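You operate a simulated robot arm through the tools that you are given. There is no shell and no other tool.

The job below is to be done with a simulated robot arm. You get a single attempt, and the scene is never put back.

JOB
Grease the black cone with 2 strokes at dose 2, then slide the spring on to its stem.
Fine: Use the grease nest and leave the cone in it. Spill no grease and leave the other cones alone. Set down upright: what you pick out.

The check looks at the end state, three seconds after you hand in, the way a careful person would. Anything else that was tipped, shoved, dropped, spilled or broken makes it a failure.

ROBOT AND FRAMES
A 6-joint arm with a two-finger parallel gripper, fixed in place. Base frame: the origin is at the foot of the arm, x ahead of it, y to its left, z up; the work surface is at about z = 0. Lengths are in mm, angles in rad, forces in N, time in s.
With the tool pointing down near the work surface it reaches from about 240 to 580 mm from the base axis. Its first joint turns from -2.897 to 2.897 rad. Payload 1.5 kg.
The TCP is the grasp point between the finger pads, 30 mm short of the fingertips. In the tool frame z runs along the fingers and y along their closing line. Largest opening 80 mm; finger width 17, thickness 12; the body of the gripper, 40 by 82 mm, starts 80 mm behind the TCP.
Orientation is that of the tool frame in the base frame, as a unit quaternion [x, y, z, w]. With the fingers straight down and closing along the base's y, the tool's x points along the base's -x, its y along +y and its z along -z.

CONTROLS
- The arm moves only by the tool send_rows. Its argument "targets" is a list that holds one entry, the list of rows, each a list of 7 numbers: the gripper command, from -1 (shut) to 1 (fully open), values between in proportion, then the shift along the base's x, y, z in units of 50 mm (1.0 is 50 mm), then the turn, a rotation vector about the base's x, y, z in units of 6 degrees (1.0 is 6 degrees). In form: [[[claw, x, y, z, ax, ay, az], ...]]. A call has 1 to 20 rows; each row shifts and turns the commanded pose from where the row before left it. A call with a number of a shift or a turn outside -1 to 1 is refused whole. Rows are played at 5 a second. More than 50 mm and 0.15 rad between two rows, or a gripper value outside its range, and nothing of the call is played. A pose out of reach is approached as far as the arm can. The call stops where the force on the tool passes 40 N (or 10 N more than at its start, if that is more) or the arm is blocked; 0.2 s more then pass. The fingers move at their own pace (about 72 mm/s each) and stop on an object; they squeeze with about 43 N. The grip force told is the motor's: it shows also when the fingers shut on nothing. Time passes only in rows, and 0.2 s behind the last, so rows that do not move let the fingers close. The reply holds the time, the measured pose of the TCP, the force on the tool along the base axes, the opening and the grip force, in the units named above and with some noise, with the torque about the TCP (base axes, N m) and any sound that the robot's microphone picked up.
- Cameras (640 x 400 px; columns grow to the right, rows downward): "scene" is fixed at [220.3, 648.1, 743.9]; the picture's right is [-0.92, -0.40, 0.00], its down [-0.24, 0.54, -0.81] and it looks along [0.32, -0.74, -0.59] (base axes); focal length 333 px, centre (320, 200). "wrist" rides on the gripper at [72, -7, -122] in the tool frame; the picture's right is [0.09, 1.00, 0.00], its down [-0.84, 0.08, -0.54] and it looks along [-0.54, 0.05, 0.84] (tool axes); focal length 238 px, centre (320, 200).
- camera(camera): a new picture of that camera. It takes no simulated time.
- measure_at(camera, pixels): for up to 12 pixels [column, row] of the newest picture of that camera ("zoom" is the newest enlarged one), the place [x, y, z] in the base frame of the surface seen there, good to about 2 mm. It takes no simulated time.
- inspect(camera, box): a new picture of the part [left, top, right, bottom] of that camera's present view, enlarged. It takes no simulated time.
- finish_job(): hands the job in; it is judged then, once.

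Open the gripper and draw the arm clear of the work before you hand the job in, unless the task says otherwise.

The tools are called after "Call:" by a JSON object that holds its "method" and its "body". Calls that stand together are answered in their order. send_rows: Moves the arm, as the interface text tells. Its arguments: {"type":"object","properties":{"targets":{"type":"array","items":{"type":"array","items":{"type":"array","items":{"type":"number"}}}}},"required":["targets"]} The other tools are called the same way: camera (camera) takes a picture; measure_at (camera, pixels) gives the place of the surface under pixels of a picture; inspect (camera, box) takes an enlarged picture of a part of a camera's view; finish_job () hands the job in.

At the start:

```text
time_s: 0.0
ee_pos: [345.5, 79.2, 408.7]
tool_rot: [0.0, 1.0, 0.001, -0.001]
contact_force: [-0.2, 0.1, -0.4]
wrist_torque: [-0.01, 0.01, -0.01]
finger_gap: 80.0
grasp_force: 0.1
```

scene: 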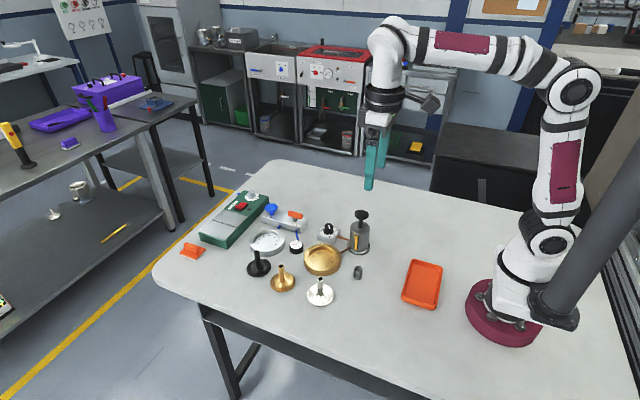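
wrist: 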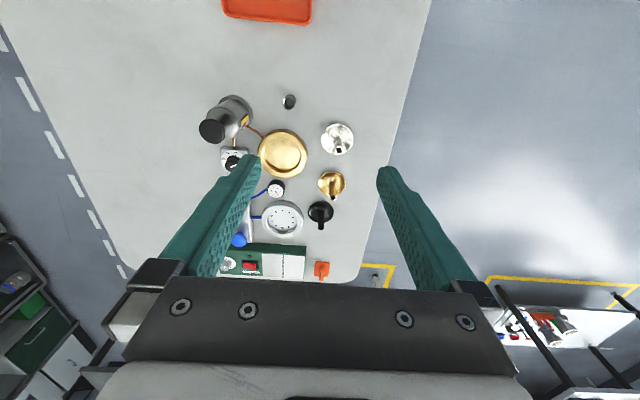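

The scene shows a bench with three cones (black at 258,263; brass at 283,280; white at 320,292), a grease rig and a green box. I'll enlarge the work area to understand the parts.

Call:
{"method": "inspect", "body": {"camera": "scene", "box": [170, 180, 330, 280]}}

Call:
{"method": "inspect", "body": {"camera": "scene", "box": [230, 200, 390, 310]}}

Call:
{"method": "inspect", "body": {"camera": "wrist", "box": [190, 80, 370, 280]}}

```text
4.00 times, centred on (250, 230) of scene
```

zoom: 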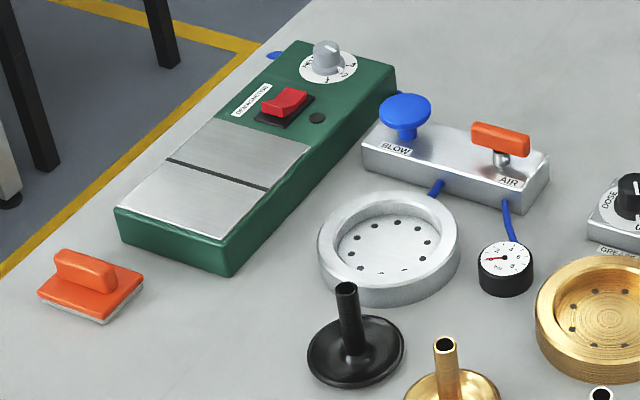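

```text
3.64 times, centred on (310, 255) of scene
```

zoom: 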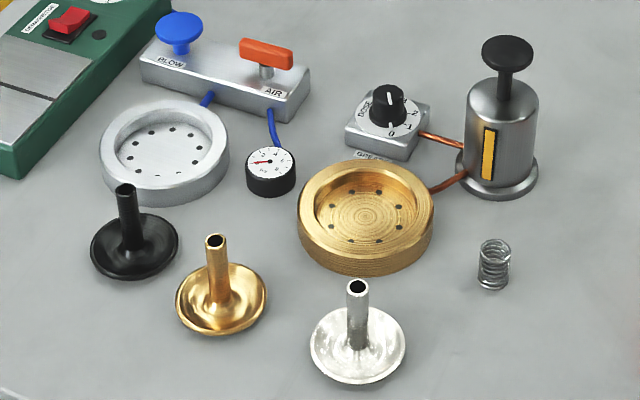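

```text
2.00 times, centred on (280, 180) of wrist
```

zoom: 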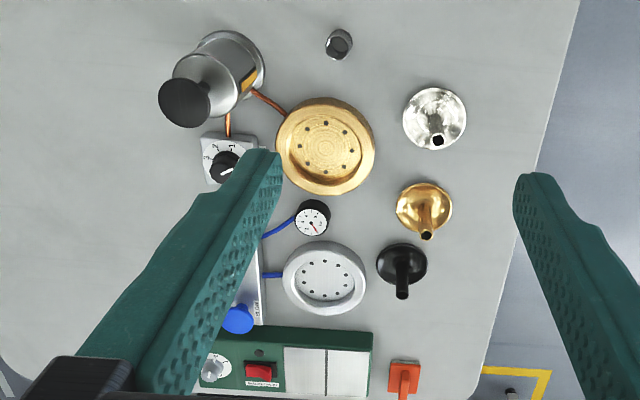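

The grease nest appears to be the brass ring at scene (322,258), tied by copper pipes to the pump (360,235) and the dose dial (327,233). I'll enlarge the dial and pump further.

Call:
{"method": "inspect", "body": {"camera": "scene", "box": [308, 215, 348, 250]}}

Call:
{"method": "inspect", "body": {"camera": "scene", "box": [340, 200, 390, 285]}}

Call:
{"method": "inspect", "body": {"camera": "scene", "box": [240, 230, 350, 310]}}

```text
11.43 times, centred on (328, 232) of scene
```

zoom: 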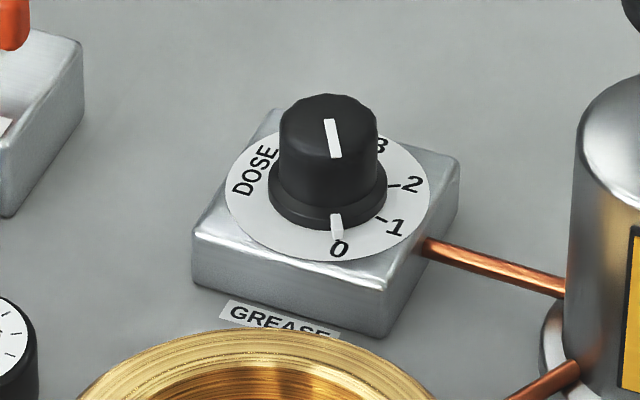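

```text
4.71 times, centred on (365, 242) of scene
```

zoom: 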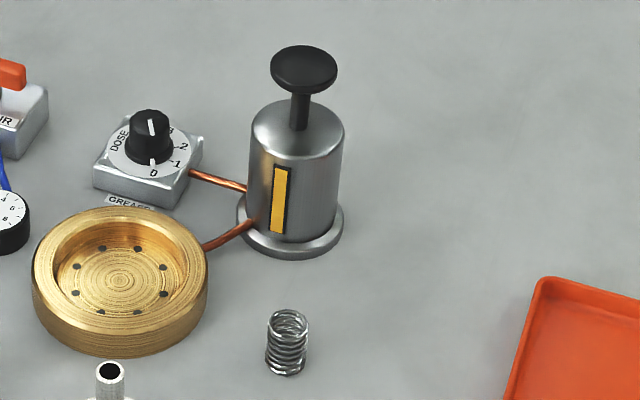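

```text
5.00 times, centred on (295, 270) of scene
```

zoom: 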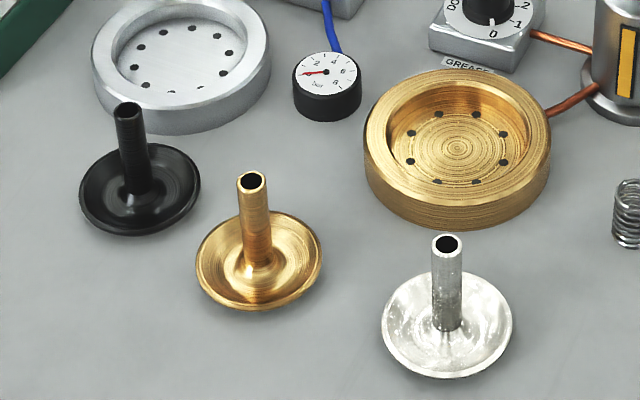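

Dial pointer sits at 0 with 1, 2, 3 going counter-clockwise as seen from above. I'll take the dial zoom again and measure points on it.

Call:
{"method": "inspect", "body": {"camera": "scene", "box": [308, 215, 348, 250]}}

Call:
{"method": "measure_at", "body": {"camera": "zoom", "pixels": [[329, 100], [332, 122], [336, 155], [337, 232], [339, 250], [396, 228], [412, 185], [385, 218], [396, 186], [380, 147], [250, 170], [328, 180]]}}

Call:
{"method": "measure_at", "body": {"camera": "zoom", "pixels": [[281, 115], [375, 120], [270, 195], [386, 195], [226, 195], [429, 195], [340, 260], [195, 240], [455, 160], [383, 300], [270, 112], [500, 200]]}}

```text
11.43 times, centred on (328, 232) of scene
```

zoom: 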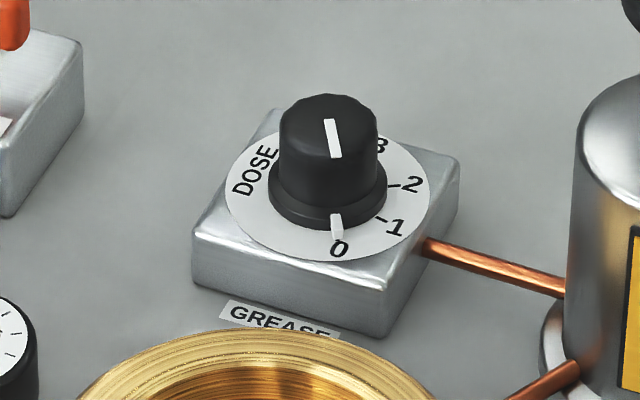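

```text
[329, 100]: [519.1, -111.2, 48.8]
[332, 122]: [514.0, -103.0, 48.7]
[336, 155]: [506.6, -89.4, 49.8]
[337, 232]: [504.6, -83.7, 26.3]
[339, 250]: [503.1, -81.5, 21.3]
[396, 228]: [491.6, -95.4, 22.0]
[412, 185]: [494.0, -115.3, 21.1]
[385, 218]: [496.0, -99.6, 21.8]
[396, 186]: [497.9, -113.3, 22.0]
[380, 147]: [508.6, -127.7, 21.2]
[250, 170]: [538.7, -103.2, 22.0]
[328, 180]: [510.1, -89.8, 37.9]
```

```text
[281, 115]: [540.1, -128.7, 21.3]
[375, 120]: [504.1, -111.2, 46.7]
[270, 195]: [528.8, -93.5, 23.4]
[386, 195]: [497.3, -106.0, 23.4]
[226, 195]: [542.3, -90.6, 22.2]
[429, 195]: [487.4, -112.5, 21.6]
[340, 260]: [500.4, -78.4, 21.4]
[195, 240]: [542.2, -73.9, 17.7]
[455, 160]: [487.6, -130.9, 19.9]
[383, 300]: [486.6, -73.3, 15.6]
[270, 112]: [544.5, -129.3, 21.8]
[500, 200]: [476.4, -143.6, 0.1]
```

The dial is centred near (515,-102) with its top at z≈49, and 0→2 is about +90° about z. Now I measure the pump, spring and grease nest.

Call:
{"method": "inspect", "body": {"camera": "scene", "box": [335, 202, 385, 285]}}

Call:
{"method": "measure_at", "body": {"camera": "zoom", "pixels": [[329, 50], [295, 70], [363, 70], [329, 70], [329, 86], [329, 125], [275, 140], [375, 140], [325, 255], [310, 275], [380, 240], [325, 160]]}}

```text
4.82 times, centred on (360, 244) of scene
```

zoom: 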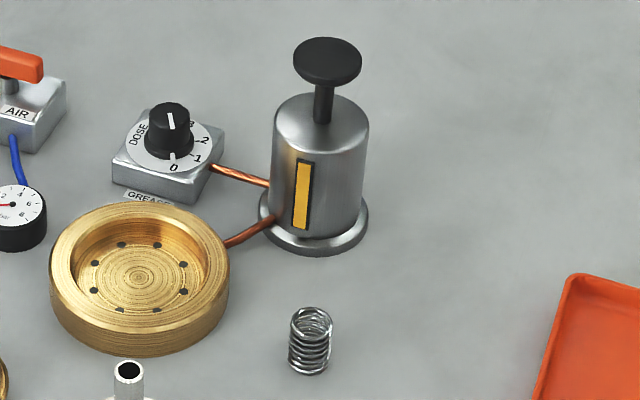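

```text
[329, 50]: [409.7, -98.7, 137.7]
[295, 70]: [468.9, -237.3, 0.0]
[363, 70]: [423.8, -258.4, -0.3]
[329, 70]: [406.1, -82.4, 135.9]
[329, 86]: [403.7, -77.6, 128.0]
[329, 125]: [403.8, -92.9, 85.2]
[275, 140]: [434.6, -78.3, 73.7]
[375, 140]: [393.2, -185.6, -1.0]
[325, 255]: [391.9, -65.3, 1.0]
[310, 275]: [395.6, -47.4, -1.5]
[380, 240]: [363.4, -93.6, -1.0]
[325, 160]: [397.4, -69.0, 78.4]
```

Next, closer measurement of the pump plunger and its bore.

Call:
{"method": "inspect", "body": {"camera": "scene", "box": [345, 205, 377, 225]}}

Call:
{"method": "measure_at", "body": {"camera": "zoom", "pixels": [[326, 112], [325, 160], [326, 190], [220, 150], [430, 150], [240, 150], [410, 150], [300, 150], [350, 150], [325, 230], [325, 290], [325, 350]]}}

Call:
{"method": "inspect", "body": {"camera": "scene", "box": [345, 255, 373, 285]}}

Call:
{"method": "measure_at", "body": {"camera": "zoom", "pixels": [[318, 120], [318, 140], [280, 160], [318, 200], [318, 230], [350, 200], [360, 150], [280, 220], [318, 280], [200, 200], [318, 300], [330, 160]]}}

```text
16.00 times, centred on (361, 215) of scene
```

zoom: 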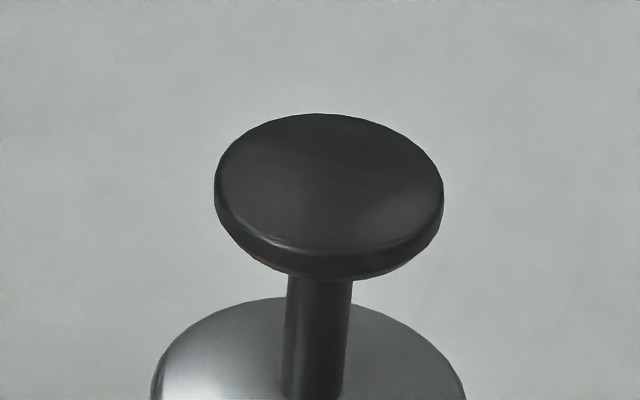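

```text
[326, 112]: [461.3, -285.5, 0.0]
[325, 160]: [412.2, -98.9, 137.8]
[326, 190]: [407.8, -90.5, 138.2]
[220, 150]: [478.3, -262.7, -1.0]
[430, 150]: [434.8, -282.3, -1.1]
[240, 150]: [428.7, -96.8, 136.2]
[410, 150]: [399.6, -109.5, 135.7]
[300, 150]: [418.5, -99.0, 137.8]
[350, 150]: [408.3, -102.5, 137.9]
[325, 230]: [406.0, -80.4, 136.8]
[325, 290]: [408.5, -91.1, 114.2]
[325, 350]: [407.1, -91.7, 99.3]
```

```text
13.33 times, centred on (359, 270) of scene
```

zoom: 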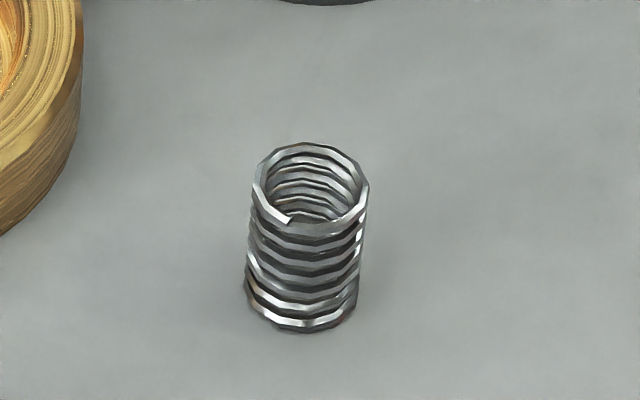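

```text
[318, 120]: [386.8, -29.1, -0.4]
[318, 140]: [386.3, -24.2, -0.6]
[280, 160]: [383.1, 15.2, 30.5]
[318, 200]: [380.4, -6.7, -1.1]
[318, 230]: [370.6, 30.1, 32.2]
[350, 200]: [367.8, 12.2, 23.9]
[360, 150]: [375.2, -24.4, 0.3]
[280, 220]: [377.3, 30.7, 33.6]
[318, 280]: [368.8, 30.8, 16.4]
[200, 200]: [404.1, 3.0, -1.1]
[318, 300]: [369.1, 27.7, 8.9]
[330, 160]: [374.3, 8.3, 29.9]
```

The spring stands near (374.5,21), top z≈32, outer ⌀≈24. Now the black cone and the nest.

Call:
{"method": "inspect", "body": {"camera": "scene", "box": [242, 238, 274, 282]}}

Call:
{"method": "measure_at", "body": {"camera": "zoom", "pixels": [[316, 65], [316, 78], [316, 100], [316, 140], [316, 180], [335, 220], [316, 230], [230, 180], [410, 190], [380, 220], [320, 285], [260, 260]]}}

Call:
{"method": "inspect", "body": {"camera": "scene", "box": [297, 238, 347, 282]}}

Call:
{"method": "measure_at", "body": {"camera": "zoom", "pixels": [[320, 200], [320, 170], [240, 200], [400, 200], [118, 160], [540, 175], [320, 60], [320, 260], [320, 235], [150, 160], [500, 165], [320, 80]]}}

```text
9.09 times, centred on (258, 260) of scene
```

zoom: 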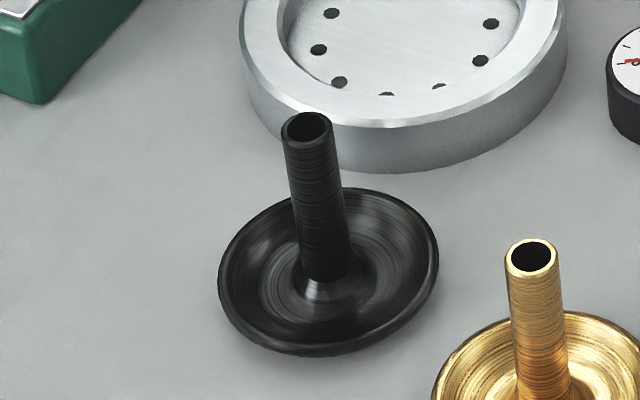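

```text
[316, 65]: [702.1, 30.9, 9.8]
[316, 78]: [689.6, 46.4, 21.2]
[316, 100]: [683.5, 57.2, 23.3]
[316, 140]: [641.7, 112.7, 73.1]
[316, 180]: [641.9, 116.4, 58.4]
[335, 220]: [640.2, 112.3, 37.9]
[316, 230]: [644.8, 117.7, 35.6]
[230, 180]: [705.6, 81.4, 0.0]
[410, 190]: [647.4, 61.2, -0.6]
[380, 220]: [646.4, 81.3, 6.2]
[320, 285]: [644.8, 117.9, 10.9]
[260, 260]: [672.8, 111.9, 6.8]
```

```text
9.09 times, centred on (322, 260) of scene
```

zoom: 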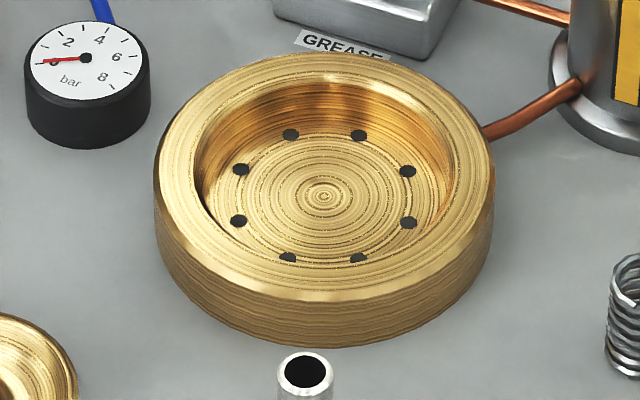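

```text
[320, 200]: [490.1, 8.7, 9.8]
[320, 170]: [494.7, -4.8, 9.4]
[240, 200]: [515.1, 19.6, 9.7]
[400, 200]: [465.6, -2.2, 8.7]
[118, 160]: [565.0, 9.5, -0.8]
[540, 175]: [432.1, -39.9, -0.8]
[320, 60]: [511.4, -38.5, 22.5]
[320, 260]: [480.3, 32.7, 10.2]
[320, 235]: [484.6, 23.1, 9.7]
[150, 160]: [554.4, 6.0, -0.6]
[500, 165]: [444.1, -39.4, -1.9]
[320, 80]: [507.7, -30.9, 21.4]
```

The black cone sits near (645,105) — beyond the vertical-tool reach, so it will need a tilted grasp of its stem. I'll enlarge the wrist view of the cones and take readings from there.

Call:
{"method": "inspect", "body": {"camera": "wrist", "box": [295, 190, 350, 235]}}

Call:
{"method": "measure_at", "body": {"camera": "zoom", "pixels": [[320, 90], [320, 120], [320, 160], [320, 200], [320, 240], [320, 280], [320, 310], [200, 200], [180, 200], [420, 200], [450, 200], [250, 250]]}}

```text
8.89 times, centred on (322, 212) of wrist
```

zoom: 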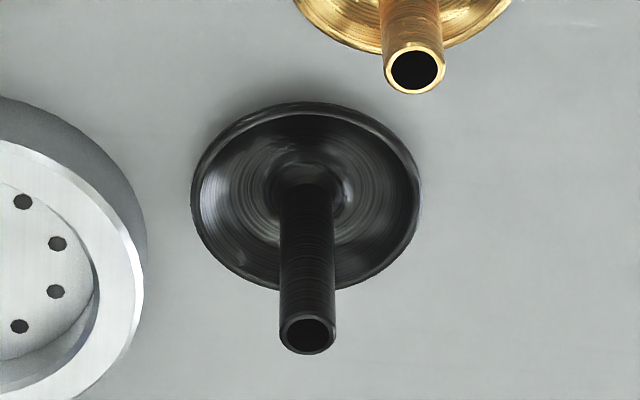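

```text
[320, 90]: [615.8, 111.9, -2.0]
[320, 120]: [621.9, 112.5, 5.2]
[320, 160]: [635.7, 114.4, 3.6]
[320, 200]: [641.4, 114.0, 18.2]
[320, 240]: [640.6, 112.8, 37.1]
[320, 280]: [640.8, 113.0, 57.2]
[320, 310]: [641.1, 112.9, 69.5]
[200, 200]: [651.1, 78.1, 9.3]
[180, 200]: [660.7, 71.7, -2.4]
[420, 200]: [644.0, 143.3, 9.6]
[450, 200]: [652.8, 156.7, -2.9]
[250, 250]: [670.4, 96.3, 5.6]
```

Stem axis of the black cone is about (648,109.5), ~657 mm out. First I'll move over the nest/dial area with the wrist camera for a closer look, keeping well above everything.

Call:
{"method": "send_rows", "body": {"targets": [[[1, 0.27, -0.6, -0.6, 0, 0, 0], [1, 0.27, -0.6, -0.6, 0, 0, 0], [1, 0.27, -0.6, -0.6, 0, 0, 0], [1, 0.27, -0.6, -0.6, 0, 0, 0], [1, 0, 0, 0, 0, 0, 0]]]}}

Call:
{"method": "camera", "body": {"camera": "wrist"}}

```text
time_s: 1.2
ee_pos: [402.0, -39.1, 285.0]
tool_rot: [0.0, 1.0, 0.001, 0.0]
contact_force: [-0.2, -0.3, 0.5]
wrist_torque: [-0.02, -0.01, -0.02]
finger_gap: 80.1
grasp_force: 0.2
```

```text
taken
```

wrist: 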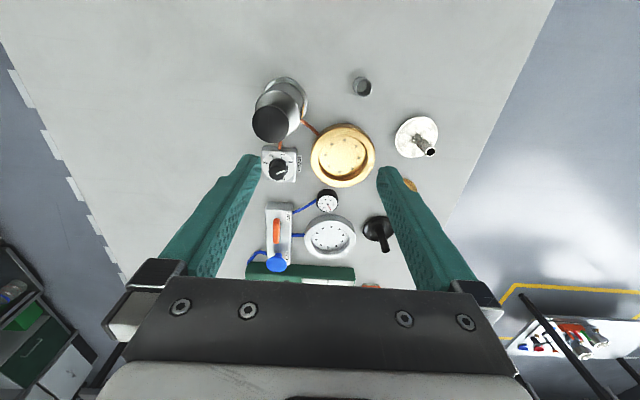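

The dial is now at wrist (279,165) and the nest at (343,155). I'll enlarge both and measure.

Call:
{"method": "inspect", "body": {"camera": "wrist", "box": [255, 140, 305, 190]}}

Call:
{"method": "measure_at", "body": {"camera": "zoom", "pixels": [[320, 200], [200, 100], [440, 100], [200, 310], [440, 310], [320, 150], [320, 250], [260, 220], [380, 220]]}}

Call:
{"method": "inspect", "body": {"camera": "wrist", "box": [300, 115, 385, 195]}}

Call:
{"method": "measure_at", "body": {"camera": "zoom", "pixels": [[320, 200], [200, 200], [440, 200], [320, 100], [320, 300], [160, 200], [480, 200], [320, 60], [320, 340], [260, 240], [380, 240], [320, 220]]}}

```text
8.00 times, centred on (280, 165) of wrist
```

zoom: 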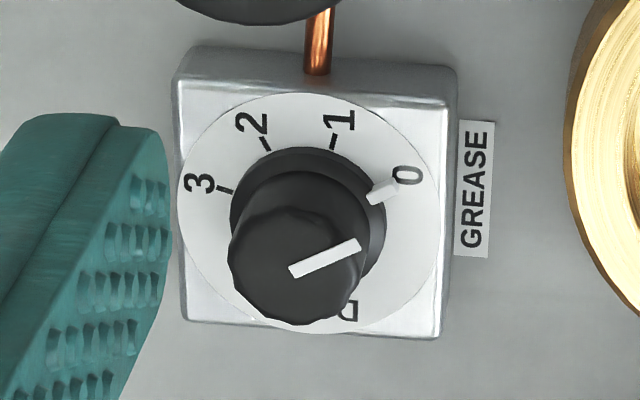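

```text
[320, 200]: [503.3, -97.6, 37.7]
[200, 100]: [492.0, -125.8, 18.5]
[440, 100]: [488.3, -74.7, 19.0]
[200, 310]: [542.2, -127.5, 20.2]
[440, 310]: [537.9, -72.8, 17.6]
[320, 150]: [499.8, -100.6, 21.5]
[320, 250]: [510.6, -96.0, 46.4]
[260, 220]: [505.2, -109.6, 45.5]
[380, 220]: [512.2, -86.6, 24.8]
```

```text
5.00 times, centred on (342, 155) of wrist
```

zoom: 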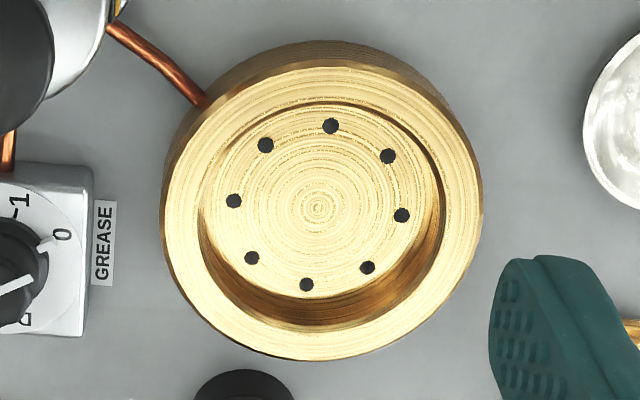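

```text
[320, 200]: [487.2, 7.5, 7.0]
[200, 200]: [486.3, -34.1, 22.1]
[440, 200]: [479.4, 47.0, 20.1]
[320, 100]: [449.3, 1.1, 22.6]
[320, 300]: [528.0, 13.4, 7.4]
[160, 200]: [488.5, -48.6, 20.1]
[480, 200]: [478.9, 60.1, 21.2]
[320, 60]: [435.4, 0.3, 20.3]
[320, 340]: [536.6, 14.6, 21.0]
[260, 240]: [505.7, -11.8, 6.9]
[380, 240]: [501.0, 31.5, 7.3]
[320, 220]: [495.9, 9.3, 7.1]
```

Nest centre reads ≈(490,7), dial centre ≈(515,-102). I'll move over the dial with the gripper yawed −45° so that I can turn +90° through to +45°.

Call:
{"method": "send_rows", "body": {"targets": [[[0.3, 0.283, -0.157, -0.2, 0, 0, -0.9375], [0.3, 0.283, -0.157, -0.2, 0, 0, -0.9375], [0.3, 0.283, -0.157, -0.2, 0, 0, -0.9375], [0.3, 0.283, -0.157, -0.2, 0, 0, -0.9375], [0.3, 0.283, -0.157, -0.2, 0, 0, -0.9375], [0.3, 0.283, -0.157, -0.2, 0, 0, -0.9375], [0.3, 0.283, -0.157, -0.2, 0, 0, -0.9375], [0.3, 0.283, -0.157, -0.2, 0, 0, -0.9375], [0.3, 0, 0, 0, 0, 0, 0]]]}}

Call:
{"method": "camera", "body": {"camera": "wrist"}}

Call:
{"method": "camera", "body": {"camera": "scene"}}

```text
time_s: 3.2
ee_pos: [514.1, -102.6, 205.6]
tool_rot: [0.383, 0.924, 0.001, 0.0]
contact_force: [-0.4, 0.4, -0.5]
wrist_torque: [-0.01, 0.01, 0.03]
finger_gap: 51.9
grasp_force: 0.2
```

```text
taken
```

wrist: 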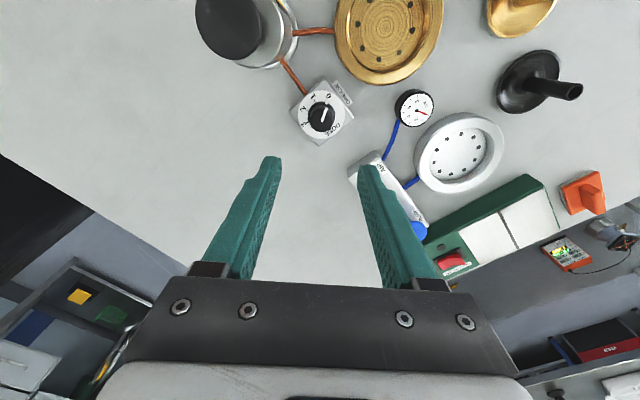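

```text
taken
```

scene: 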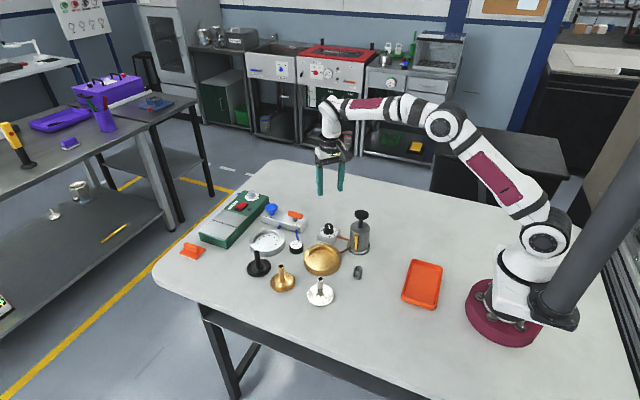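

I'm above the dial, which is at wrist (322,112). I'll zoom and fix the knob's centre.

Call:
{"method": "inspect", "body": {"camera": "wrist", "box": [288, 78, 356, 146]}}

Call:
{"method": "measure_at", "body": {"camera": "zoom", "pixels": [[320, 180], [320, 200], [300, 220], [345, 220], [330, 165], [320, 260], [270, 220], [360, 200], [230, 190], [385, 280], [300, 100], [420, 200]]}}

```text
5.88 times, centred on (322, 112) of wrist
```

zoom: 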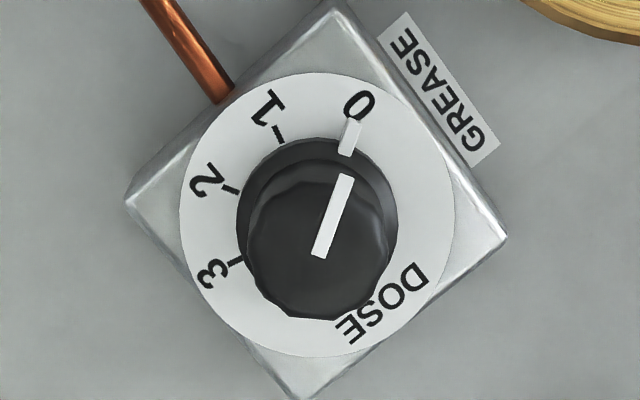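

```text
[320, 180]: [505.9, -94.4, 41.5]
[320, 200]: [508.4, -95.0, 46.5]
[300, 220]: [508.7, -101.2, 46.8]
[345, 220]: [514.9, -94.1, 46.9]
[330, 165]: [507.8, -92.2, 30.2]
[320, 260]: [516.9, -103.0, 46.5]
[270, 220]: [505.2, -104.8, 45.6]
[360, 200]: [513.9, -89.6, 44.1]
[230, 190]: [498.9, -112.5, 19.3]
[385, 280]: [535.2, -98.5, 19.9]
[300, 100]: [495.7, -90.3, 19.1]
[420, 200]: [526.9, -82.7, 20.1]
```

The knob's top centre reads (515,-102), z≈47. I'll lower straight to TCP z≈61 (fingertips ~31) with the fingers 52 mm apart.

Call:
{"method": "send_rows", "body": {"targets": [[[0.3, 0.01, 0.01, -0.7, 0, 0, 0], [0.3, 0, 0, -0.7, 0, 0, 0], [0.3, 0, 0, -0.6, 0, 0, 0], [0.3, 0, 0, -0.5, 0, 0, 0], [0.3, 0, 0, -0.39, 0, 0, 0], [0.3, 0, 0, 0, 0, 0, 0]]]}}

Call:
{"method": "inspect", "body": {"camera": "scene", "box": [290, 190, 370, 260]}}

```text
time_s: 4.6
ee_pos: [511.5, -103.2, 61.8]
tool_rot: [0.381, 0.924, 0.001, 0.0]
contact_force: [-0.3, 0.0, 0.1]
wrist_torque: [-0.02, -0.01, -0.05]
finger_gap: 52.0
grasp_force: 0.1
```

```text
5.71 times, centred on (330, 225) of scene
```

zoom: 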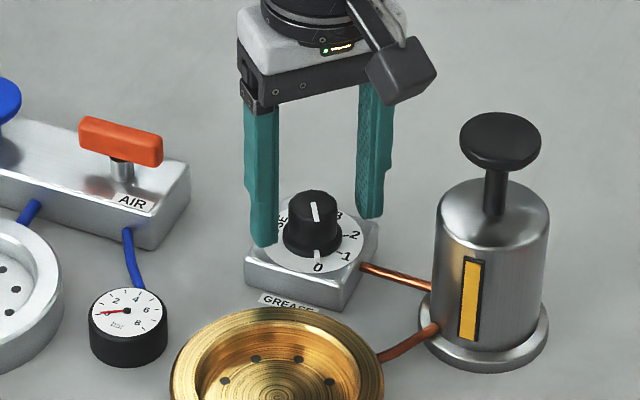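

The fingers straddle the knob, but the TCP reads x=511.5, ~3.5 mm short. I'll correct that before closing.

Call:
{"method": "send_rows", "body": {"targets": [[[0.3, 0.07, 0.02, 0, 0, 0, 0], [0.3, 0, 0, 0, 0, 0, 0], [0.3, 0, 0, 0, 0, 0, 0]]]}}

```text
time_s: 5.4
ee_pos: [516.9, -102.0, 60.5]
tool_rot: [0.382, 0.924, 0.0, 0.0]
contact_force: [0.3, 0.7, -0.2]
wrist_torque: [0.0, 0.02, 0.02]
finger_gap: 51.9
grasp_force: 0.0
```

The pose reads 516.9 now (settling). I'll hold briefly to see the settled value.

Call:
{"method": "send_rows", "body": {"targets": [[[0.3, 0, 0, 0, 0, 0, 0], [0.3, 0, 0, 0, 0, 0, 0]]]}}

```text
time_s: 6.0
ee_pos: [514.4, -102.0, 61.9]
tool_rot: [0.382, 0.924, 0.001, 0.0]
contact_force: [-0.1, 0.4, -0.7]
wrist_torque: [-0.03, 0.02, 0.0]
finger_gap: 51.7
grasp_force: 0.1
```

Readings scatter by ~±2 mm, the average says x≈516.5; I'll step back 1.5 mm and close on the knob.

Call:
{"method": "send_rows", "body": {"targets": [[[0.3, -0.03, -0.01, 0, 0, 0, 0], [-1, 0, 0, 0, 0, 0, 0], [-1, 0, 0, 0, 0, 0, 0], [-1, 0, 0, 0, 0, 0, 0]]]}}

```text
time_s: 7.0
ee_pos: [514.5, -101.2, 62.6]
tool_rot: [0.382, 0.924, 0.0, 0.0]
contact_force: [6.3, 5.2, -6.9]
wrist_torque: [-0.28, -0.06, 0.03]
finger_gap: 29.4
grasp_force: 38.9
```

Gripped at 29.4 mm. I'll turn +45° first (8 rows of 5.625°) and check the dial.

Call:
{"method": "send_rows", "body": {"targets": [[[-1, 0, 0, 0, 0, 0, 0.9375], [-1, 0, 0, 0, 0, 0, 0.9375], [-1, 0, 0, 0, 0, 0, 0.9375], [-1, 0, 0, 0, 0, 0, 0.9375], [-1, 0, 0, 0, 0, 0, 0.9375], [-1, 0, 0, 0, 0, 0, 0.9375], [-1, 0, 0, 0, 0, 0, 0.9375], [-1, 0, 0, 0, 0, 0, 0.9375], [-1, 0, 0, 0, 0, 0, 0]]]}}

Call:
{"method": "inspect", "body": {"camera": "scene", "box": [300, 200, 360, 260]}}

```text
time_s: 9.0
ee_pos: [512.9, -102.4, 63.3]
tool_rot: [-0.001, 1.0, 0.002, 0.0]
contact_force: [-7.7, 7.6, -12.1]
wrist_torque: [0.07, 0.08, 0.05]
finger_gap: 29.3
grasp_force: 38.9
```

```text
6.67 times, centred on (330, 230) of scene
```

zoom: 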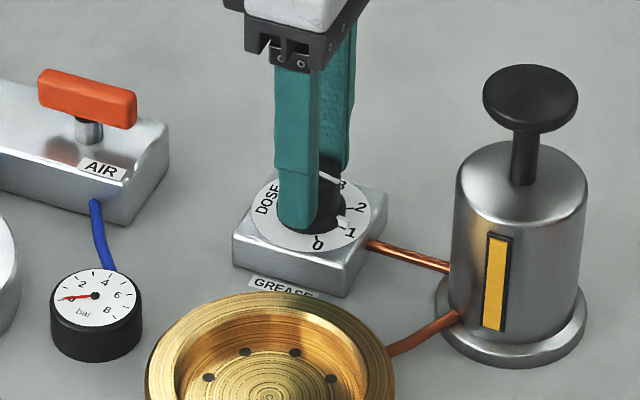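

The white pointer now sits at "1" — the knob follows. Another +45° to reach 2.

Call:
{"method": "send_rows", "body": {"targets": [[[-1, 0, 0, 0, 0, 0, 0.9375], [-1, 0, 0, 0, 0, 0, 0.9375], [-1, 0, 0, 0, 0, 0, 0.9375], [-1, 0, 0, 0, 0, 0, 0.9375], [-1, 0, 0, 0, 0, 0, 0.9375], [-1, 0, 0, 0, 0, 0, 0.9375], [-1, 0, 0, 0, 0, 0, 0.9375], [-1, 0, 0, 0, 0, 0, 0.9375], [-1, 0, 0, 0, 0, 0, 0]]]}}

Call:
{"method": "inspect", "body": {"camera": "scene", "box": [300, 200, 360, 260]}}

Call:
{"method": "camera", "body": {"camera": "wrist"}}

```text
time_s: 11.0
ee_pos: [514.6, -102.9, 62.8]
tool_rot: [-0.384, 0.923, 0.0, 0.0]
contact_force: [0.6, 6.4, -10.0]
wrist_torque: [-0.36, 0.26, -0.01]
finger_gap: 29.2
grasp_force: 38.8
```

```text
6.67 times, centred on (330, 230) of scene
```

zoom: 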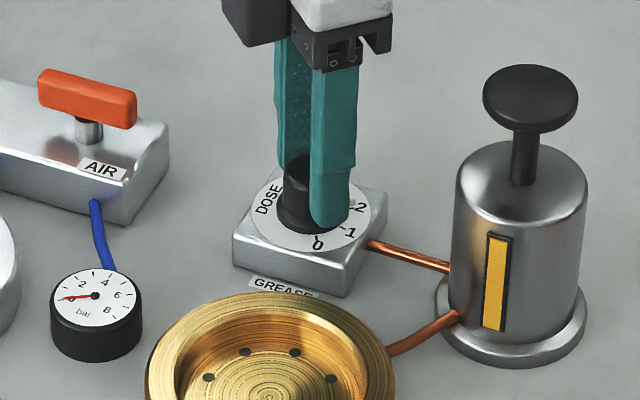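

```text
taken
```

wrist: 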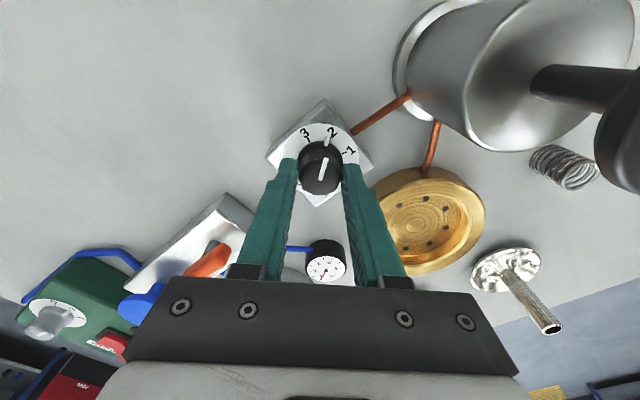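

The knob's pointer looks to be toward "2" at wrist (331,135). I'll enlarge to check before letting go.

Call:
{"method": "inspect", "body": {"camera": "wrist", "box": [285, 100, 365, 200]}}

```text
4.00 times, centred on (325, 150) of wrist
```

zoom: 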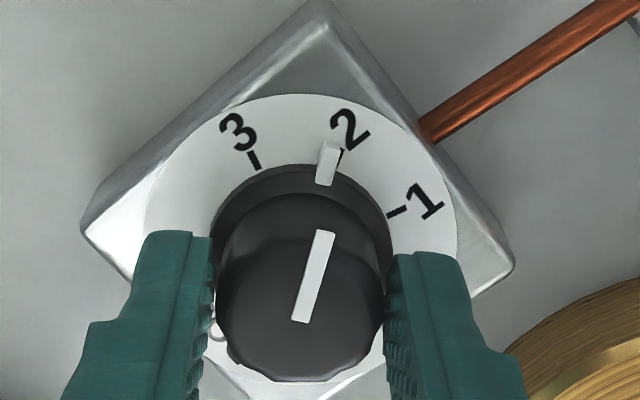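

The pointer is about at 2, perhaps a few degrees past. I'll measure the ticks and the knob line from this zoom.

Call:
{"method": "measure_at", "body": {"camera": "zoom", "pixels": [[342, 151], [339, 162], [251, 154], [256, 168], [390, 213], [403, 208], [324, 235], [300, 318], [335, 146], [329, 160], [323, 180], [302, 310]]}}

Call:
{"method": "measure_at", "body": {"camera": "zoom", "pixels": [[146, 200], [456, 200], [300, 95], [220, 115], [390, 120], [437, 160], [165, 160], [84, 225], [322, 25], [512, 260]]}}

```text
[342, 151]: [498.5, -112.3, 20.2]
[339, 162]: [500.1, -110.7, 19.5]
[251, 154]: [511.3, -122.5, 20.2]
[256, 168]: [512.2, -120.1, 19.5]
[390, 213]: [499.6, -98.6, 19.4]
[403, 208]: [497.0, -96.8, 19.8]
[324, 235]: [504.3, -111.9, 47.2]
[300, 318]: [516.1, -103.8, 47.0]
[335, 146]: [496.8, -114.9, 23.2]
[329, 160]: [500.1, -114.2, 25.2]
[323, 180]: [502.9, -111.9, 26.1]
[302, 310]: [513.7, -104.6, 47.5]
```

```text
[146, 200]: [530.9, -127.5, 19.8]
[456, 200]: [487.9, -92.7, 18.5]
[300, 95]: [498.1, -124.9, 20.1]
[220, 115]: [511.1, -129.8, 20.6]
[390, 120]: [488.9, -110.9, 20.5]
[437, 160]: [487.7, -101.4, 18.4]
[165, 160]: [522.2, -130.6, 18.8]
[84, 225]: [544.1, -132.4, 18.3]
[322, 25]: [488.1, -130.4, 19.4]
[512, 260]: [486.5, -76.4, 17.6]
```

Line reads ≈211–215°, tick 2 ≈ 209–211° — within measuring error of dead on. I'll open the fingers, rise straight up, and verify the dial.

Call:
{"method": "send_rows", "body": {"targets": [[[0.3, 0, 0, 0, 0, 0, 0], [0.3, 0, 0, 0, 0, 0, 0], [0.3, 0, 0, 0.4, 0, 0, 0], [0.3, 0, 0, 0.8, 0, 0, 0], [0.3, 0, 0, 0.9, 0, 0, 0], [0.3, 0, 0, 0.9, 0, 0, 0], [0.3, 0, 0, 0, 0, 0, 0]]]}}

Call:
{"method": "inspect", "body": {"camera": "scene", "box": [308, 215, 348, 250]}}

Call:
{"method": "camera", "body": {"camera": "wrist"}}

```text
time_s: 12.6
ee_pos: [515.3, -103.7, 213.0]
tool_rot: [-0.382, 0.924, 0.001, 0.0]
contact_force: [0.1, -0.3, 0.4]
wrist_torque: [0.0, -0.01, 0.04]
finger_gap: 51.7
grasp_force: 0.0
```

```text
11.43 times, centred on (328, 232) of scene
```

zoom: 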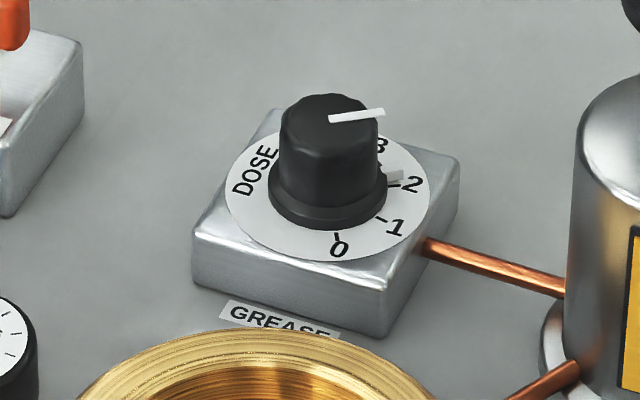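

```text
taken
```

wrist: 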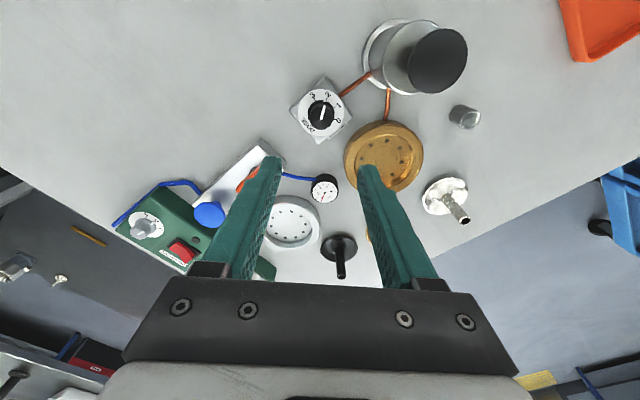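

The pointer at zoom (395,178) lines up with 2 once its height is allowed for. One more check from above.

Call:
{"method": "inspect", "body": {"camera": "wrist", "box": [290, 78, 352, 142]}}

Call:
{"method": "measure_at", "body": {"camera": "zoom", "pixels": [[320, 250], [345, 170], [330, 180], [300, 200], [335, 200]]}}

```text
6.25 times, centred on (321, 110) of wrist
```

zoom: 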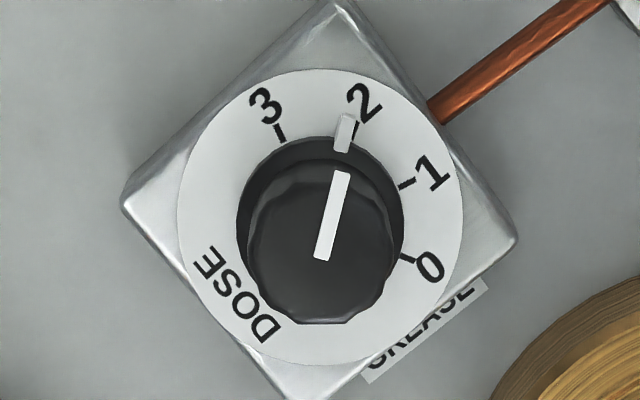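

```text
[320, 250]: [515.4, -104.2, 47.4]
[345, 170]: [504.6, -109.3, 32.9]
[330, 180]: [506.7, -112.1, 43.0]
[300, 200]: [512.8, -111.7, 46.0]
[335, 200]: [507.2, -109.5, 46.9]
```

Comparing line-to-tick angles (line ≈13°, tick 2 ≈22° in this view), the knob is about 8° past 2, so it turned a bit as the fingers closed. I'll regrip and turn back ~8°.

Call:
{"method": "send_rows", "body": {"targets": [[[0.3, 0, 0, -0.9, 0, 0, 0], [0.3, 0, 0, -0.9, 0, 0, 0], [0.3, 0, 0, -0.8, 0, 0, 0], [0.3, 0, 0, -0.4, 0, 0, 0], [0.3, 0, 0, 0, 0, 0, 0], [0, 0, 0, 0, 0, 0, 0], [-1, 0, 0, 0, 0, 0, 0], [-1, 0, 0, 0, 0, 0, 0], [-1, 0, 0, 0, 0, 0, 0]]]}}

Call:
{"method": "inspect", "body": {"camera": "wrist", "box": [285, 100, 365, 200]}}

```text
time_s: 14.6
ee_pos: [515.0, -101.4, 61.5]
tool_rot: [-0.382, 0.924, 0.0, -0.001]
contact_force: [16.8, -12.1, -12.5]
wrist_torque: [0.0, -0.68, -0.01]
finger_gap: 29.2
grasp_force: 39.3
```

```text
4.00 times, centred on (325, 150) of wrist
```

zoom: 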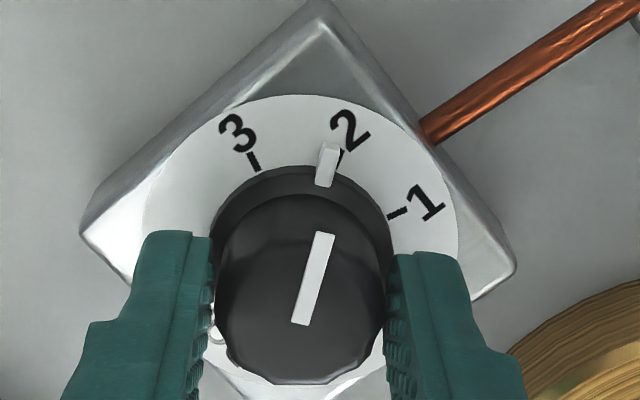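

Knob is re-gripped unchanged. Turning back 8°.

Call:
{"method": "send_rows", "body": {"targets": [[[-1, 0, 0, 0, 0, 0, -0.667], [-1, 0, 0, 0, 0, 0, -0.667], [-1, 0, 0, 0, 0, 0, 0]]]}}

Call:
{"method": "inspect", "body": {"camera": "wrist", "box": [285, 100, 365, 200]}}

```text
time_s: 15.4
ee_pos: [515.5, -102.5, 64.0]
tool_rot: [-0.318, 0.948, 0.001, 0.0]
contact_force: [24.9, -8.9, -25.7]
wrist_torque: [-0.17, -0.56, 0.0]
finger_gap: 28.9
grasp_force: 39.0
```

```text
4.00 times, centred on (325, 150) of wrist
```

zoom: 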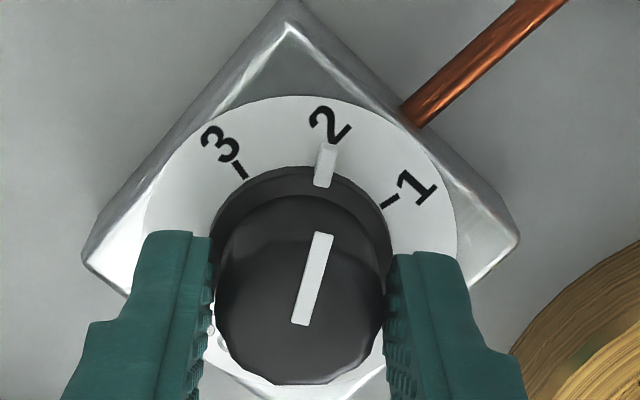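

The pointer now lines up squarely with the 2. I'll release and rise.

Call:
{"method": "send_rows", "body": {"targets": [[[0.3, 0, 0, 0, 0, 0, 0], [0.3, 0, 0, 0, 0, 0, 0], [0.3, 0, 0, 0.4, 0, 0, 0], [0.3, 0, 0, 0.8, 0, 0, 0], [0.3, 0, 0, 0.9, 0, 0, 0], [0.3, 0, 0, 0.9, 0, 0, 0], [0.3, 0, 0, 0, 0, 0, 0]]]}}

Call:
{"method": "inspect", "body": {"camera": "scene", "box": [308, 215, 348, 250]}}

Call:
{"method": "inspect", "body": {"camera": "wrist", "box": [290, 78, 352, 142]}}

```text
time_s: 17.0
ee_pos: [515.5, -100.7, 213.3]
tool_rot: [-0.317, 0.949, 0.001, -0.001]
contact_force: [-0.1, 1.0, -0.5]
wrist_torque: [0.03, 0.02, 0.01]
finger_gap: 52.2
grasp_force: 0.0
```

```text
11.43 times, centred on (328, 232) of scene
```

zoom: 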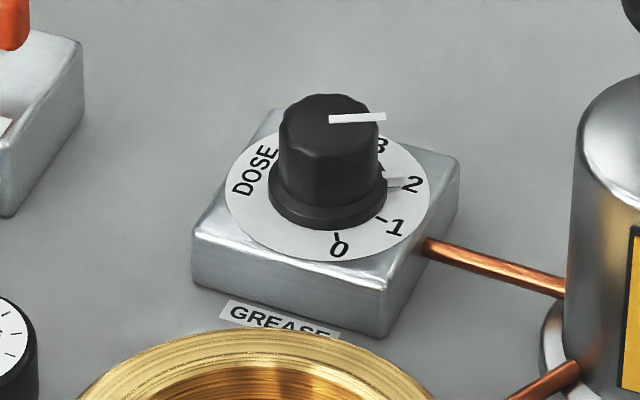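

```text
6.25 times, centred on (321, 110) of wrist
```

zoom: 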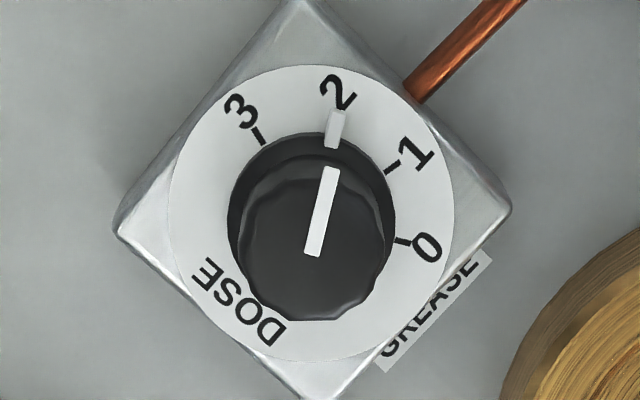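

The dial is at 2. Now I go for the black cone: rise over the bench toward (545,80,230) while undoing the yaw.

Call:
{"method": "send_rows", "body": {"targets": [[[0, 0, 0, 0.5, 0, 0, 0], [0, 0.084, 0.52, 0, 0, 0, -0.881], [0, 0.084, 0.52, 0, 0, 0, -0.881], [0, 0.084, 0.52, 0, 0, 0, -0.881], [0, 0.084, 0.52, 0, 0, 0, -0.881], [0, 0.084, 0.52, 0, 0, 0, -0.881], [0, 0.084, 0.52, 0, 0, 0, -0.881], [0, 0.084, 0.52, 0, 0, 0, -0.881], [0, 0, 0, 0, 0, 0, 0]]]}}

Call:
{"method": "camera", "body": {"camera": "wrist"}}

```text
time_s: 19.0
ee_pos: [543.4, 82.0, 240.3]
tool_rot: [0.001, 1.0, 0.001, 0.0]
contact_force: [-0.9, -0.1, 0.6]
wrist_torque: [-0.02, 0.0, 0.02]
finger_gap: 39.9
grasp_force: 0.0
```

```text
taken
```

wrist: 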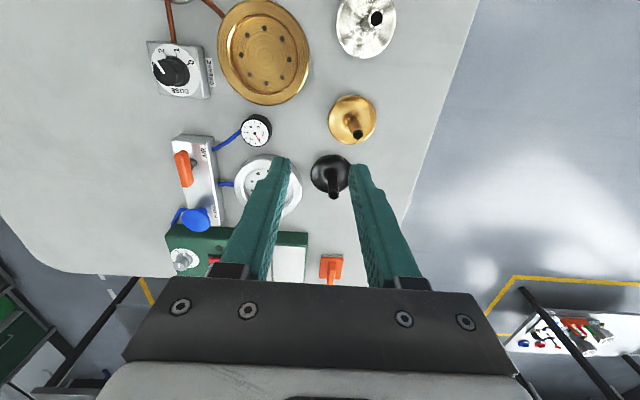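

The black cone shows at wrist (330,176), brass at (352,120). I'll zoom in and measure both for an accurate stem axis and clearance.

Call:
{"method": "inspect", "body": {"camera": "wrist", "box": [300, 145, 360, 205]}}

Call:
{"method": "measure_at", "body": {"camera": "zoom", "pixels": [[335, 320], [335, 300], [335, 280], [335, 260], [335, 240], [335, 220], [240, 190], [420, 190], [225, 180], [435, 180], [320, 90], [320, 280]]}}

Call:
{"method": "inspect", "body": {"camera": "wrist", "box": [320, 85, 385, 150]}}

Call:
{"method": "measure_at", "body": {"camera": "zoom", "pixels": [[370, 285], [360, 270], [340, 250], [320, 210], [200, 200], [400, 200], [320, 80], [320, 300]]}}

```text
6.67 times, centred on (330, 175) of wrist
```

zoom: 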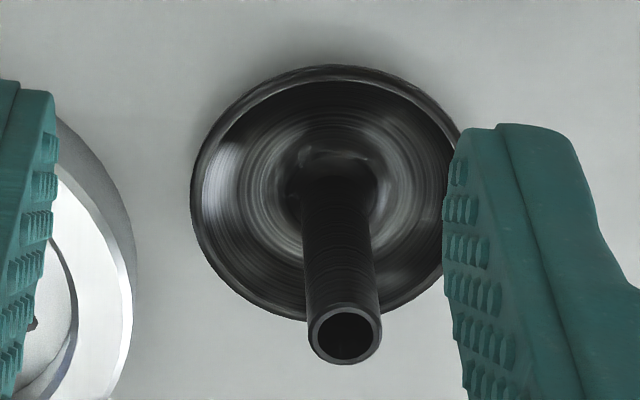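

```text
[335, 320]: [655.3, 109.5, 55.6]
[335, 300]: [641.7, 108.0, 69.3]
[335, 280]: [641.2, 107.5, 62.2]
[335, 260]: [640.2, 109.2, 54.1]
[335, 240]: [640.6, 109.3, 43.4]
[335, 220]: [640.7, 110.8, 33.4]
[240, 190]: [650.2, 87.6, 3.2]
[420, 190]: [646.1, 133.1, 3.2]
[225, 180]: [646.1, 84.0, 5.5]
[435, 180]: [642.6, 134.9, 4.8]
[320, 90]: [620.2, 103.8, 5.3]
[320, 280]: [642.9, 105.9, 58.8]
```

```text
6.15 times, centred on (352, 118) of wrist
```

zoom: 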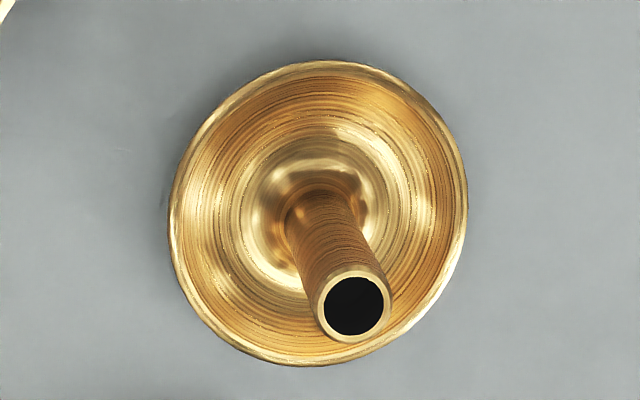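

```text
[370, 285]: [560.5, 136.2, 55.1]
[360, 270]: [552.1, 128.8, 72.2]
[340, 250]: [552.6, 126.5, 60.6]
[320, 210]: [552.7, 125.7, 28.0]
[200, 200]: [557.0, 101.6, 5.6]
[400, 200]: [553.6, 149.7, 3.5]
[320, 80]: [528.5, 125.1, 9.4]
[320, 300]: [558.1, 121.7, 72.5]
```

Black stem axis ≈(648.4,109), top z≈71; brass stem ≈(560,128), top ≈73. I tilt the tool 30° outward while moving over the black cone at z≈190.

Call:
{"method": "send_rows", "body": {"targets": [[[0, 0.42, 0.108, -0.2, 0, -1, 0], [0, 0.42, 0.108, -0.2, 0, -1, 0], [0, 0.42, 0.108, -0.2, 0, -1, 0], [0, 0.42, 0.108, -0.2, 0, -1, 0], [0, 0.42, 0.108, -0.2, 0, -1, 0], [0, 0, 0, 0, 0, 0, 0], [0, 0, 0, 0, 0, 0, 0]]]}}

Call:
{"method": "camera", "body": {"camera": "wrist"}}

Call:
{"method": "camera", "body": {"camera": "scene"}}

```text
time_s: 20.6
ee_pos: [649.0, 107.8, 184.8]
tool_rot: [0.0, 0.966, 0.001, 0.259]
contact_force: [0.8, 0.2, -0.2]
wrist_torque: [-0.02, -0.01, 0.01]
finger_gap: 39.8
grasp_force: 0.1
```

```text
taken
```

wrist: 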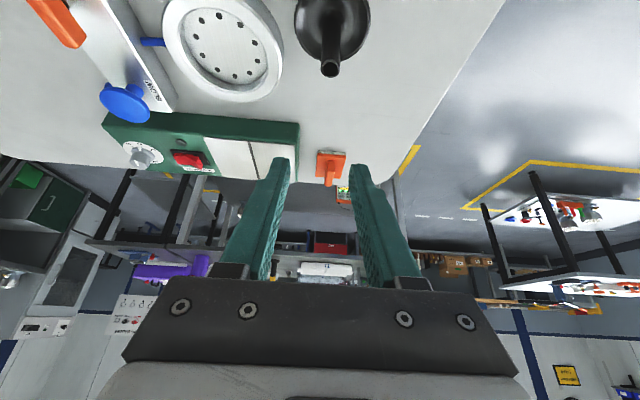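

```text
taken
```

scene: 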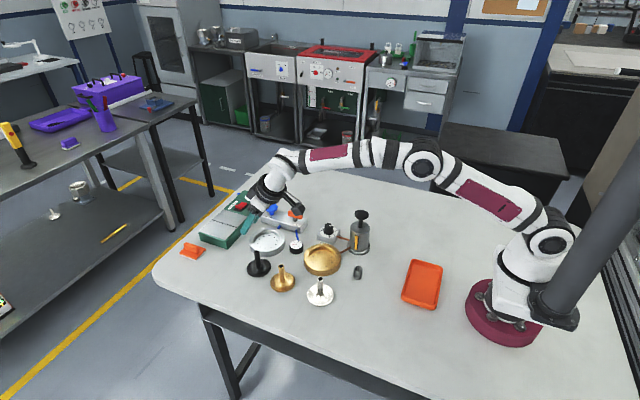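

The tilted pose is reached at (649,108,185). I'll go down 75 mm, so the tips stay just above the stem top, and check alignment.

Call:
{"method": "send_rows", "body": {"targets": [[[0, 0, 0, -0.5, 0, 0, 0], [0, 0, 0, -0.5, 0, 0, 0], [0, 0, 0, -0.5, 0, 0, 0], [0, 0, 0, 0, 0, 0, 0], [0, 0, 0, 0, 0, 0, 0]]]}}

Call:
{"method": "camera", "body": {"camera": "wrist"}}

Call:
{"method": "inspect", "body": {"camera": "scene", "box": [220, 190, 320, 300]}}

```text
time_s: 21.8
ee_pos: [647.3, 106.6, 110.9]
tool_rot: [0.0, 0.966, 0.001, 0.259]
contact_force: [-0.2, 0.5, 0.7]
wrist_torque: [0.0, -0.04, -0.03]
finger_gap: 40.3
grasp_force: 0.0
```

```text
taken
```

wrist: 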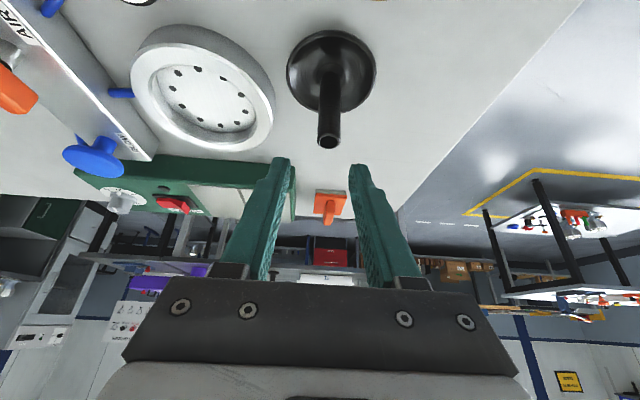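

```text
3.64 times, centred on (270, 245) of scene
```

zoom: 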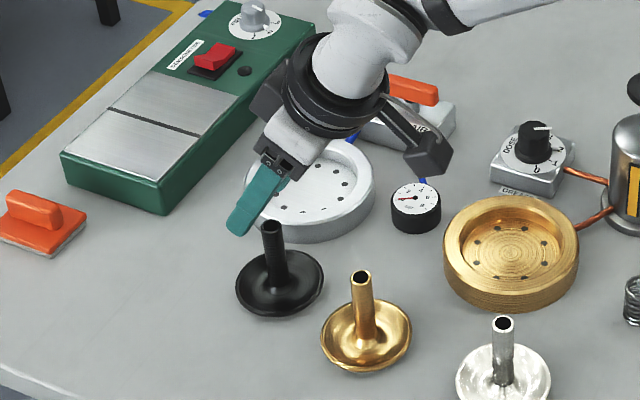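

Stem top at wrist (329,139) versus expected ~(323,140) if centred, so the stem lies ~3 mm toward +y. I shift +2.8 mm in y and descend ~51 mm around the stem.

Call:
{"method": "send_rows", "body": {"targets": [[[0, 0, 0.056, 0, 0, 0, 0], [0, 0, 0, -0.3, 0, 0, 0], [0, 0, 0, -0.3, 0, 0, 0], [0, 0, 0, -0.3, 0, 0, 0], [0, 0, 0, -0.12, 0, 0, 0], [0, 0, 0, 0, 0, 0, 0], [0, 0, 0, 0, 0, 0, 0]]]}}

Call:
{"method": "camera", "body": {"camera": "wrist"}}

Call:
{"method": "inspect", "body": {"camera": "scene", "box": [220, 210, 320, 300]}}

```text
time_s: 23.4
ee_pos: [648.2, 109.1, 63.3]
tool_rot: [-0.001, 0.966, 0.001, 0.258]
contact_force: [0.4, 0.0, -0.5]
wrist_torque: [0.01, 0.01, 0.02]
finger_gap: 40.2
grasp_force: 0.1
```

```text
taken
```

wrist: 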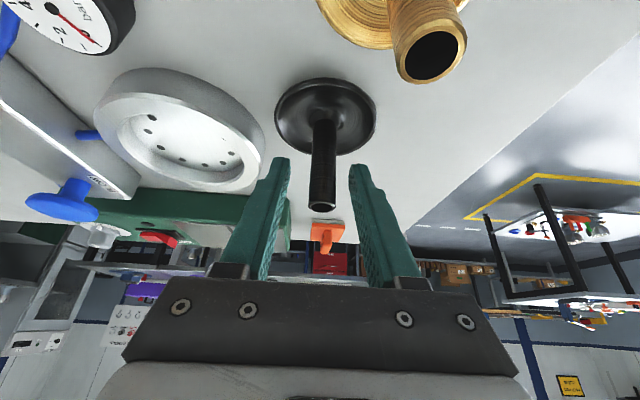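

```text
4.44 times, centred on (270, 255) of scene
```

zoom: 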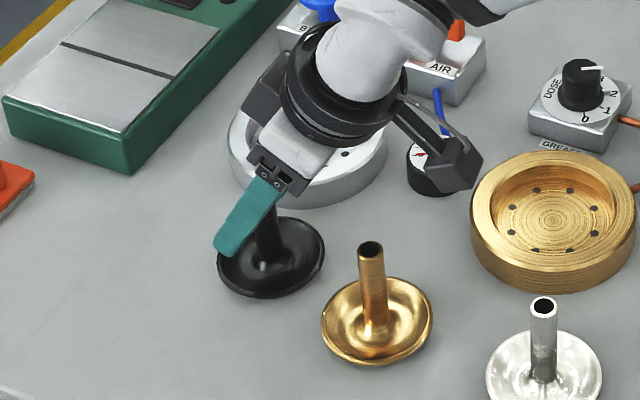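

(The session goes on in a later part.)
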